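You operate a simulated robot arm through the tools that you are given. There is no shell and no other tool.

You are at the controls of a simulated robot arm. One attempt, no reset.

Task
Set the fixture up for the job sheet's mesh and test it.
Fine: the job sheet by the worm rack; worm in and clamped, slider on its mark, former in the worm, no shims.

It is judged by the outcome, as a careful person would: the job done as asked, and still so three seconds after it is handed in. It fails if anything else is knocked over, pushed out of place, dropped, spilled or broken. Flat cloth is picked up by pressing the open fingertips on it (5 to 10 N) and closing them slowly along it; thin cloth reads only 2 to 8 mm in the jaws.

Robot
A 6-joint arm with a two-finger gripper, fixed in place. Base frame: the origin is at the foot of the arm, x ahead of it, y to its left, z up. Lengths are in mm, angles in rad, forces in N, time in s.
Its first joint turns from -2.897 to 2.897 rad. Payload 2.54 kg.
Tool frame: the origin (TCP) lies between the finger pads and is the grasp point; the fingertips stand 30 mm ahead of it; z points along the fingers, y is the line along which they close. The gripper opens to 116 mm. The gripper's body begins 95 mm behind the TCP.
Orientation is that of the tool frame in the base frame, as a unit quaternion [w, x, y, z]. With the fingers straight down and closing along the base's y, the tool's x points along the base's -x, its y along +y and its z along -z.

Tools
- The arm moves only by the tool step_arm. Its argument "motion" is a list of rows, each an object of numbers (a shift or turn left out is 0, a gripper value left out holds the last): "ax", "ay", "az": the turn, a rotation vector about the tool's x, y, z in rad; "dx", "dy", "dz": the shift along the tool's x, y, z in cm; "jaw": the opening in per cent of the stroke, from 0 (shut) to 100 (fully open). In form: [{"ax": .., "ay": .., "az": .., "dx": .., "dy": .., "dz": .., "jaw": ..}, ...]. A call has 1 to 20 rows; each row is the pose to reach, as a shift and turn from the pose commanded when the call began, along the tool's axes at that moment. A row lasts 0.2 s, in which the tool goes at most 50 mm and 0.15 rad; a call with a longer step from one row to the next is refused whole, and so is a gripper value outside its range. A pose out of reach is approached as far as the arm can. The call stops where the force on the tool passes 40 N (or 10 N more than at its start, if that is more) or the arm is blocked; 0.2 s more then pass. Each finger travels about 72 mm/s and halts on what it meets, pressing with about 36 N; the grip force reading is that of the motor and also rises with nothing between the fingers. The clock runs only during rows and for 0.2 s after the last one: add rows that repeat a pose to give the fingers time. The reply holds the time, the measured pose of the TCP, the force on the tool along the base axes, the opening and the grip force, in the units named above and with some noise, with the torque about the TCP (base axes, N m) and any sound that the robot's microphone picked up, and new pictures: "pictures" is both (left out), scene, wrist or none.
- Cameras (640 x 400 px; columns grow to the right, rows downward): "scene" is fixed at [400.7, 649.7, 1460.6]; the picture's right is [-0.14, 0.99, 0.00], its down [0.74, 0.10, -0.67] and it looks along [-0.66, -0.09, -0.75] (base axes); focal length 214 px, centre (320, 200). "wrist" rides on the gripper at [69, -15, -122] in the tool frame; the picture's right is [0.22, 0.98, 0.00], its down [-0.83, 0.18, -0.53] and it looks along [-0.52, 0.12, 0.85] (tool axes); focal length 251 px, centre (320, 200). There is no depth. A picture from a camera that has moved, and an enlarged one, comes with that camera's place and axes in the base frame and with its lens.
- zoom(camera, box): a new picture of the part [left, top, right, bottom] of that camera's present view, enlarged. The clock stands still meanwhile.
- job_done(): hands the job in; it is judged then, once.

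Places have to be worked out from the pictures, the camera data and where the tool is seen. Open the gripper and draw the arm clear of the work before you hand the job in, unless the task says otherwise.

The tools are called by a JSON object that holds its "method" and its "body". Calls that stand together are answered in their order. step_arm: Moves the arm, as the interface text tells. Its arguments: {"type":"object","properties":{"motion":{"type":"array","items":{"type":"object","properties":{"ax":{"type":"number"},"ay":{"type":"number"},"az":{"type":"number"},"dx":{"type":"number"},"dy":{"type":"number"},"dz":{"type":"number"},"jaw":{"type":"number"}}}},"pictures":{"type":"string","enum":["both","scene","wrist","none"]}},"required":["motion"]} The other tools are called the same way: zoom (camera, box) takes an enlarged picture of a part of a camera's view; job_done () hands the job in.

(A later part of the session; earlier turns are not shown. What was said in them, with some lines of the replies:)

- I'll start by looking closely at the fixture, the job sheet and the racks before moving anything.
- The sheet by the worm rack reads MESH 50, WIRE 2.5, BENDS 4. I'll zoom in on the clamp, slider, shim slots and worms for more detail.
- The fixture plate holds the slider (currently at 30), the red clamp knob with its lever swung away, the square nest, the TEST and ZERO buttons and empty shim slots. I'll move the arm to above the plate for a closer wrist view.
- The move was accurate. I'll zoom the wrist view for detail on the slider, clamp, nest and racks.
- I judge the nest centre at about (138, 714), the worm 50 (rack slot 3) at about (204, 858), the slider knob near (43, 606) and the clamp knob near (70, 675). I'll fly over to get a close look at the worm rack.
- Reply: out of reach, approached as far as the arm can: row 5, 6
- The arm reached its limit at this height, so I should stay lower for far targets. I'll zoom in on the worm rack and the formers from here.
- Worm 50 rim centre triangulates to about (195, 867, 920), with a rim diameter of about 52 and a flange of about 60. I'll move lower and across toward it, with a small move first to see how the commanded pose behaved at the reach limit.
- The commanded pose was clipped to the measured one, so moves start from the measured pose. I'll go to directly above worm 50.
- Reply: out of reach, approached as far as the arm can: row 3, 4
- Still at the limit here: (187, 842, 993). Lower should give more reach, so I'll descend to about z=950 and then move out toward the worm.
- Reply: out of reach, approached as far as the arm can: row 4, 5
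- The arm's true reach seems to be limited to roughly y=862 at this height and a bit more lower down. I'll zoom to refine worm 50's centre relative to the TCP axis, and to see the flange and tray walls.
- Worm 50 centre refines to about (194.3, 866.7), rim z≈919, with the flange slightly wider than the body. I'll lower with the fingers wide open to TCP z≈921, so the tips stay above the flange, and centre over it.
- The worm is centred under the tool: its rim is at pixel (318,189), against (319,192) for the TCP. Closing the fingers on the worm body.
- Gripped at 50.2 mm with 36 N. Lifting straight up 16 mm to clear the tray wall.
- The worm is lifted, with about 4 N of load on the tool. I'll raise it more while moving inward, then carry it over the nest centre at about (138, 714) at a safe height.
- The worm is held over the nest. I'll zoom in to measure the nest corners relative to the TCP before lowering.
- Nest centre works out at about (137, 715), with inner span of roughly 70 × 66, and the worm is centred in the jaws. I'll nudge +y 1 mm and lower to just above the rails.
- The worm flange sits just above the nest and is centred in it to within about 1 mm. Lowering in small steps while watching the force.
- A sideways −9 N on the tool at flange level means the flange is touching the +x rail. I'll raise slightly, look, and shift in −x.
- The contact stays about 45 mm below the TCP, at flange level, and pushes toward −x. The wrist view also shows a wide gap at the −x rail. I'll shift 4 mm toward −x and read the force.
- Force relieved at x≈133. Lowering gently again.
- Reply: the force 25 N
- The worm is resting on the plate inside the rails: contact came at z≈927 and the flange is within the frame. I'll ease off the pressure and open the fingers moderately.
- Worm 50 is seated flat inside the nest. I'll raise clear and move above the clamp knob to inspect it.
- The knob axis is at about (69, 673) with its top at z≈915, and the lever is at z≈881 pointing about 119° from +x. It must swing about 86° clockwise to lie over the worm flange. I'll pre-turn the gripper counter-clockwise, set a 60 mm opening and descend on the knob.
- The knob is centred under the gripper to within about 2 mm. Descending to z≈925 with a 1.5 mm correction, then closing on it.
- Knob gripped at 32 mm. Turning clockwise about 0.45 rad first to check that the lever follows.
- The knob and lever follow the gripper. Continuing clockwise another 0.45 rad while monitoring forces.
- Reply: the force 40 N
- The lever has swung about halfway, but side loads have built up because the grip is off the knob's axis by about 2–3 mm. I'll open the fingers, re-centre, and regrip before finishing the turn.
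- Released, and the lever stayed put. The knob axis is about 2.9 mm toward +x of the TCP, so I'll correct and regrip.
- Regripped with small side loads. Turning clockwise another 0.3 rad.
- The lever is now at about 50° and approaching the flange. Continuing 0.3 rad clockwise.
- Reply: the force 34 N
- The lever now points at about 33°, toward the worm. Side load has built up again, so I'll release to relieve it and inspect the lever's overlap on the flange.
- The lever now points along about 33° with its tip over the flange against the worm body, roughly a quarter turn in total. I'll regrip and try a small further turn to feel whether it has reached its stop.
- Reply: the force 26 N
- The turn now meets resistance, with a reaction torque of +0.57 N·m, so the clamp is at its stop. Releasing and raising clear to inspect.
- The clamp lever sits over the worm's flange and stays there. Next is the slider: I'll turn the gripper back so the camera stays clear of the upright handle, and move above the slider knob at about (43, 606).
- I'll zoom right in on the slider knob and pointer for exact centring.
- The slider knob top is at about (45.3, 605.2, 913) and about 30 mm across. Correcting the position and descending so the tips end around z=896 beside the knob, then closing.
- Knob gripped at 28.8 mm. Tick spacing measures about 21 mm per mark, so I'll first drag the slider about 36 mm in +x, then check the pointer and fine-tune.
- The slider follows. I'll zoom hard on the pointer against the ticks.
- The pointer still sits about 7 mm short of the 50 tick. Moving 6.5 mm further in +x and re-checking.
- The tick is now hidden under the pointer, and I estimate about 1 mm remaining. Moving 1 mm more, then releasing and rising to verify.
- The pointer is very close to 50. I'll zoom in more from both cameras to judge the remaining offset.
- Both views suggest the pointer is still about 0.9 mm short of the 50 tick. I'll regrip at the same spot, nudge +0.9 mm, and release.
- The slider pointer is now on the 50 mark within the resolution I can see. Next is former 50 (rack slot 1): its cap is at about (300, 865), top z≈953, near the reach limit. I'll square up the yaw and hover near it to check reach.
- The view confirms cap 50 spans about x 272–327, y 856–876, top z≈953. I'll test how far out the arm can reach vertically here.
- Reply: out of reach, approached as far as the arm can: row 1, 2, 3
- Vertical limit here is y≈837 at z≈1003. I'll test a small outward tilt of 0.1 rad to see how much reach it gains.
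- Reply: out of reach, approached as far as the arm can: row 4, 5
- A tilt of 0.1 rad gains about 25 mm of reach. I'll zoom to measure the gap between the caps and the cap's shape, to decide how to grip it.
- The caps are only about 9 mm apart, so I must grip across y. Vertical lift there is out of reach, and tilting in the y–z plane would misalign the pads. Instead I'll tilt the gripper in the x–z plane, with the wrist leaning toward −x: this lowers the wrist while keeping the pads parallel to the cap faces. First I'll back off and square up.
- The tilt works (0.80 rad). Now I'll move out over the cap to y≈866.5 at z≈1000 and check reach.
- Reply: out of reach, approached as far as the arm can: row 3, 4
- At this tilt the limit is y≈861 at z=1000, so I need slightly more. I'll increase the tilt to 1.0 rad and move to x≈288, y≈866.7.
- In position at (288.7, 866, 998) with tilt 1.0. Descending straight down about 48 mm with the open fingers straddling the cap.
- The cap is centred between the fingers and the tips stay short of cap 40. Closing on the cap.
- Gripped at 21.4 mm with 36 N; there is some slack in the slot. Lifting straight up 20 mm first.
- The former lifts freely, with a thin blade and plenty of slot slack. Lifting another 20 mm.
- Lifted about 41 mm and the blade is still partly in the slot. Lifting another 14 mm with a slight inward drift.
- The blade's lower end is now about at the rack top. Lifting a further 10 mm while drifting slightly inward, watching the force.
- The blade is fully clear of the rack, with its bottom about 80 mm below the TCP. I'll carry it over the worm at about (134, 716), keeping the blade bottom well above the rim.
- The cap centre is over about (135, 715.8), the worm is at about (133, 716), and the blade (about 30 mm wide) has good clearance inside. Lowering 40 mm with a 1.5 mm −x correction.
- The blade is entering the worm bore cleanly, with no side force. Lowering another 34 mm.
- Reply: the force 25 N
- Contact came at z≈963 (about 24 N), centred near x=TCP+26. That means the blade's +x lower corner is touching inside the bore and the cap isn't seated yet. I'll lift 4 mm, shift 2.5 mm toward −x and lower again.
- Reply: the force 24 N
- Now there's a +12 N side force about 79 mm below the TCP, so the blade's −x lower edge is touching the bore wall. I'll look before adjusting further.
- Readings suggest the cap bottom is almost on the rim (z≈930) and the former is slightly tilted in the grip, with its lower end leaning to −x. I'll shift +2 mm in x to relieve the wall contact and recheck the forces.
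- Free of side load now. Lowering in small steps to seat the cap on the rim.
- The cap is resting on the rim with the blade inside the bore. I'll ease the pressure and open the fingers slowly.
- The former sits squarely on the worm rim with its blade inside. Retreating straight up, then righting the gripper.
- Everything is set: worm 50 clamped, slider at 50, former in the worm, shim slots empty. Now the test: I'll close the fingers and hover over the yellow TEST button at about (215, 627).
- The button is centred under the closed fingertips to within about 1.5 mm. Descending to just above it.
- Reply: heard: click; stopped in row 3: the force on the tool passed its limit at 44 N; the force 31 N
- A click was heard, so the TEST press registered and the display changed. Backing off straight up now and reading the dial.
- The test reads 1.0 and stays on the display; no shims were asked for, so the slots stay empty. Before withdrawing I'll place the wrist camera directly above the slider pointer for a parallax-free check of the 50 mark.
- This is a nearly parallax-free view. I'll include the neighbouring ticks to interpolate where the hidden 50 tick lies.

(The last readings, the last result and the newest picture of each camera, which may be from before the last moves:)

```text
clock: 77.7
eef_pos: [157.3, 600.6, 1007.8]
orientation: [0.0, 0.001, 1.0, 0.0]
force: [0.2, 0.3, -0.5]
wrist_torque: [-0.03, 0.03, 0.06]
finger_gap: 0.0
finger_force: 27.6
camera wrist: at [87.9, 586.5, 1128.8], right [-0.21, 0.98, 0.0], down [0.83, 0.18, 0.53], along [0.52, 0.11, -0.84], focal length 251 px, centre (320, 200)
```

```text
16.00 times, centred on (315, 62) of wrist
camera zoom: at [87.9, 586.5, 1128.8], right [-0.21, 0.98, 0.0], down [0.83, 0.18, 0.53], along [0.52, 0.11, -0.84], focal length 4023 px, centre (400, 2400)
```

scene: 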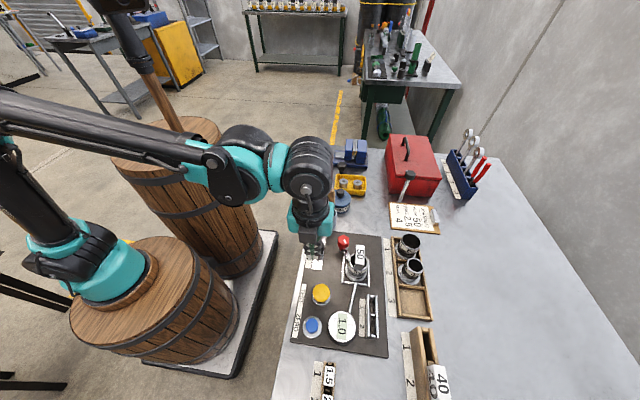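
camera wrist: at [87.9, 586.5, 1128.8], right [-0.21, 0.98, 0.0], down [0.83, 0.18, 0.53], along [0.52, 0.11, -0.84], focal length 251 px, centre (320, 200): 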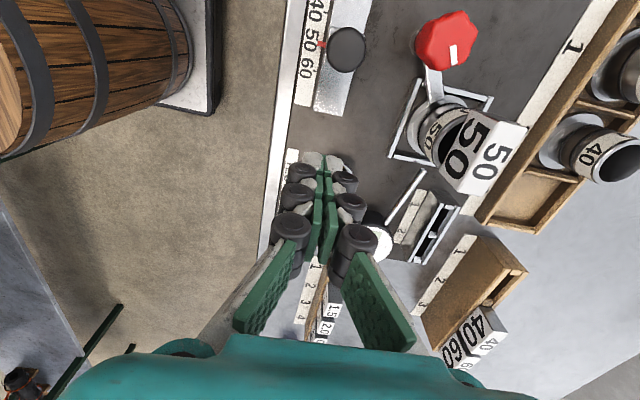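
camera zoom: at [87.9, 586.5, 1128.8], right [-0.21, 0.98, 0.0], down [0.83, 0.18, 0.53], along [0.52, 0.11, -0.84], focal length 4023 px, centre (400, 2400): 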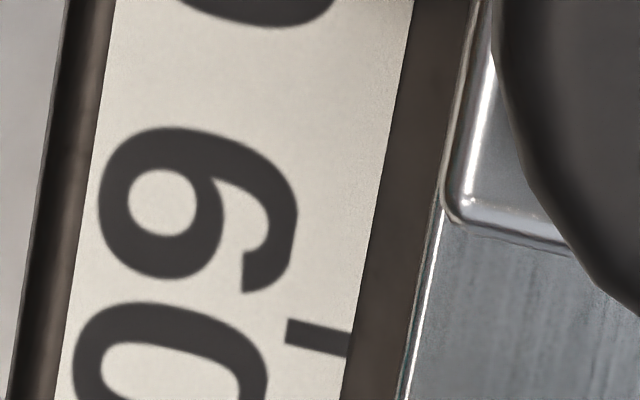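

The interpolated 50 tick is at x≈88.9 and the pointer centre at about 89.1, so the slider is on its mark. Now I'll rise, withdraw to the start area and open the gripper.

{"method": "step_arm", "body": {"motion": [{"dz": -4.5}, {"dz": -9}, {"dz": -13.5, "jaw": 40}, {"dx": 3, "dy": -1.5, "dz": -17, "jaw": 80}, {"dx": 7, "dy": -3.5, "dz": -19, "jaw": 100}, {"dx": 11, "dy": -5.5, "dz": -21, "jaw": 100}, {"dx": 15, "dy": -8, "dz": -23, "jaw": 100}, {"dx": 19, "dy": -10, "dz": -24, "jaw": 100}, {"dx": 19.8, "dy": -10, "dz": -24.2, "jaw": 100}, {"dx": 19.8, "dy": -10, "dz": -24.2, "jaw": 100}]}}

{"method": "zoom", "body": {"camera": "scene", "box": [290, 215, 450, 345]}}

{"method": "zoom", "body": {"camera": "scene", "box": [330, 235, 390, 295]}}

{"method": "zoom", "body": {"camera": "scene", "box": [280, 310, 480, 400]}}

```text
refused: row 7 steps farther than a row can; nothing moved
```

```text
3.08 times, centred on (370, 280) of scene
camera zoom: at [400.7, 649.7, 1460.6], right [-0.14, 0.99, 0.0], down [0.74, 0.1, -0.67], along [-0.66, -0.09, -0.75], focal length 660 px, centre (166, -46)
```

zoom: 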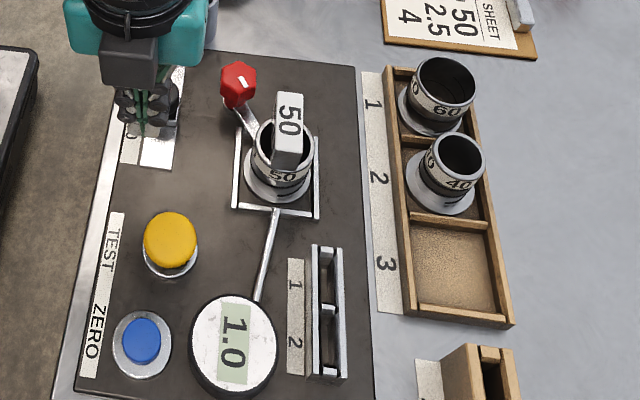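

```text
6.67 times, centred on (360, 265) of scene
camera zoom: at [400.7, 649.7, 1460.6], right [-0.14, 0.99, 0.0], down [0.74, 0.1, -0.67], along [-0.66, -0.09, -0.75], focal length 1430 px, centre (53, -233)
```

zoom: 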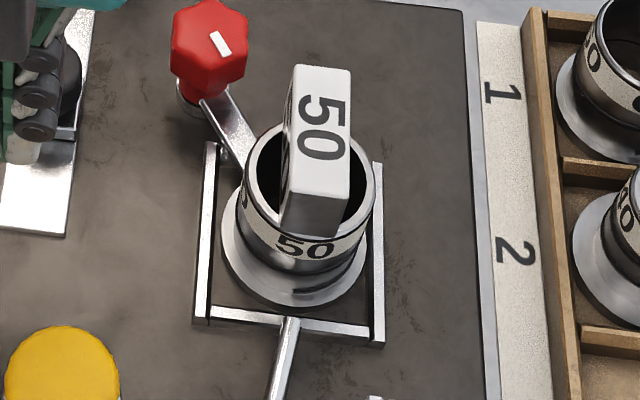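

```text
3.20 times, centred on (380, 355) of scene
camera zoom: at [400.7, 649.7, 1460.6], right [-0.14, 0.99, 0.0], down [0.74, 0.1, -0.67], along [-0.66, -0.09, -0.75], focal length 686 px, centre (128, -296)
```

zoom: 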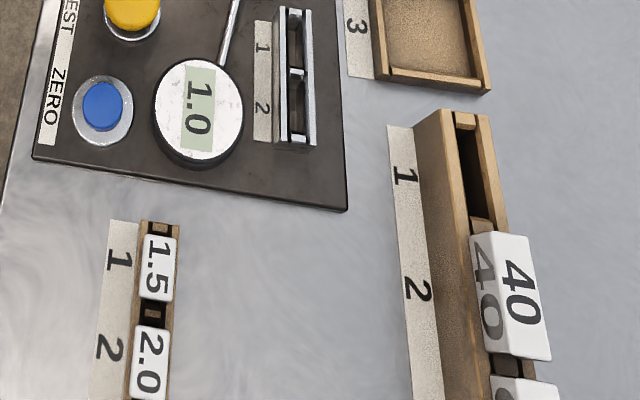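

The setup all looks right; the withdrawal move was refused only because one step was too long. Repeating it with smaller steps.

{"method": "step_arm", "body": {"motion": [{"dz": -4}, {"dz": -8}, {"dz": -12, "jaw": 40}, {"dx": 2.5, "dy": -1.2, "dz": -15, "jaw": 80}, {"dx": 6, "dy": -3, "dz": -17, "jaw": 100}, {"dx": 9.5, "dy": -4.8, "dz": -19, "jaw": 100}, {"dx": 13, "dy": -6.6, "dz": -21, "jaw": 100}, {"dx": 16.5, "dy": -8.4, "dz": -23, "jaw": 100}, {"dx": 19.8, "dy": -10, "dz": -24.2, "jaw": 100}, {"dx": 19.8, "dy": -10, "dz": -24.2, "jaw": 100}, {"dx": 19.8, "dy": -10, "dz": -24.2, "jaw": 100}]}}

{"method": "zoom", "body": {"camera": "scene", "box": [290, 215, 450, 345]}}

{"method": "zoom", "body": {"camera": "scene", "box": [300, 225, 390, 300]}}

```text
clock: 80.1
eef_pos: [-42.1, 499.6, 1249.1]
orientation: [0.001, 0.001, 1.0, 0.0]
force: [-0.2, 0.4, 0.1]
wrist_torque: [0.0, -0.02, 0.02]
finger_gap: 116.0
finger_force: 0.0
camera wrist: at [-110.9, 486.3, 1370.3], right [-0.21, 0.98, 0.0], down [0.83, 0.18, 0.53], along [0.52, 0.11, -0.84], focal length 251 px, centre (320, 200)
```

scene: 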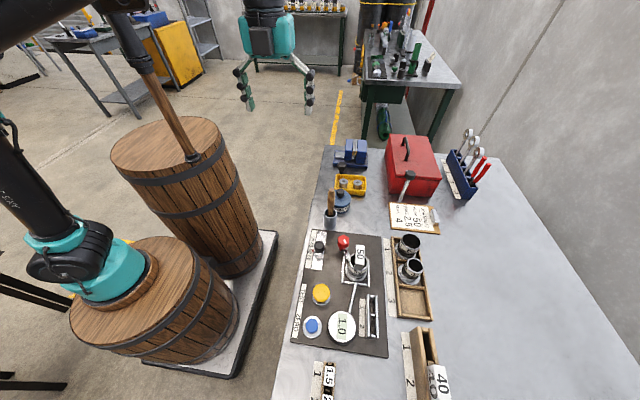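
wrist: 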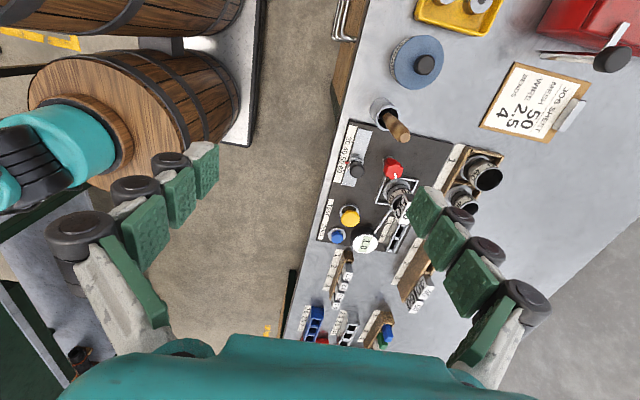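

```text
3.08 times, centred on (370, 280) of scene
camera zoom: at [400.7, 649.7, 1460.6], right [-0.14, 0.99, 0.0], down [0.74, 0.1, -0.67], along [-0.66, -0.09, -0.75], focal length 660 px, centre (166, -46)
```

zoom: 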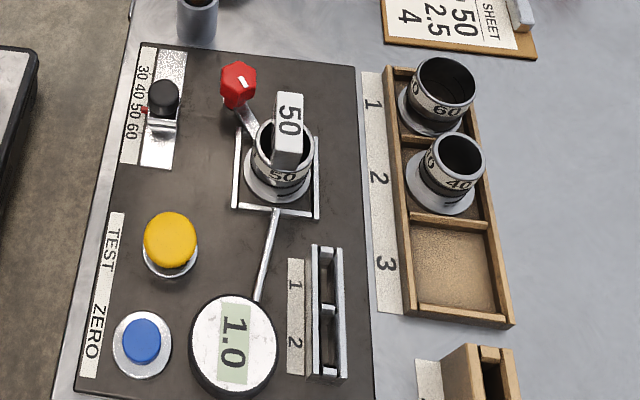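

```text
5.33 times, centred on (345, 262) of scene
camera zoom: at [400.7, 649.7, 1460.6], right [-0.14, 0.99, 0.0], down [0.74, 0.1, -0.67], along [-0.66, -0.09, -0.75], focal length 1144 px, centre (187, -133)
```

zoom: 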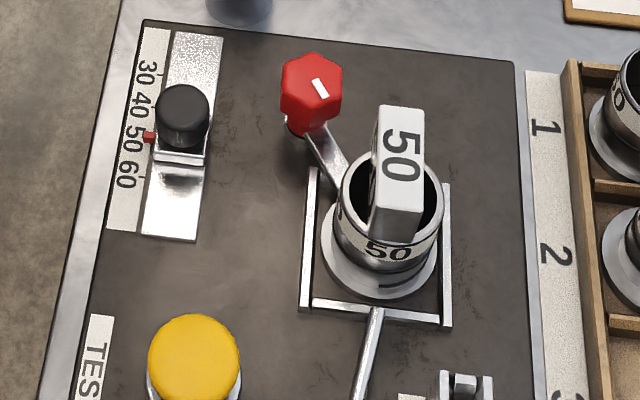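

The arm is back at its start pose with the gripper open. The fixture shows worm 50 clamped, the slider on 50, former 50 in the worm, both shim slots empty and a test reading of 1.0. Nothing else has moved, so I'm handing the job in.

{"method": "job_done", "body": {}}

```text
The job is handed in.
```

The fixture is set up for the job sheet's 50 mesh and tested; the test reads 1.0 on the dial. I've handed the job in, and the result of the judging isn't back yet.

- **Worm:** worm 50 is in the nest. The clamp is turned to its stop, with the lever over the flange.
- **Slider:** the pointer is on the 50 mark, within about 0.3 mm measured from directly above.
- **Former:** former 50 is in the worm, with its cap resting on the rim.
- **Shims:** both shim slots are empty, as asked.
- **Test:** I pressed TEST once and heard it click. I pressed harder than needed, to about 44 N, but saw no damage. The dial showed 0.0 before the test and I did not press ZERO. I don't know what reading counts as good, so check whether 1.0 is acceptable without shims.

I saw nothing else moved or knocked over in the final pictures. The arm is back at its starting position with the gripper open.
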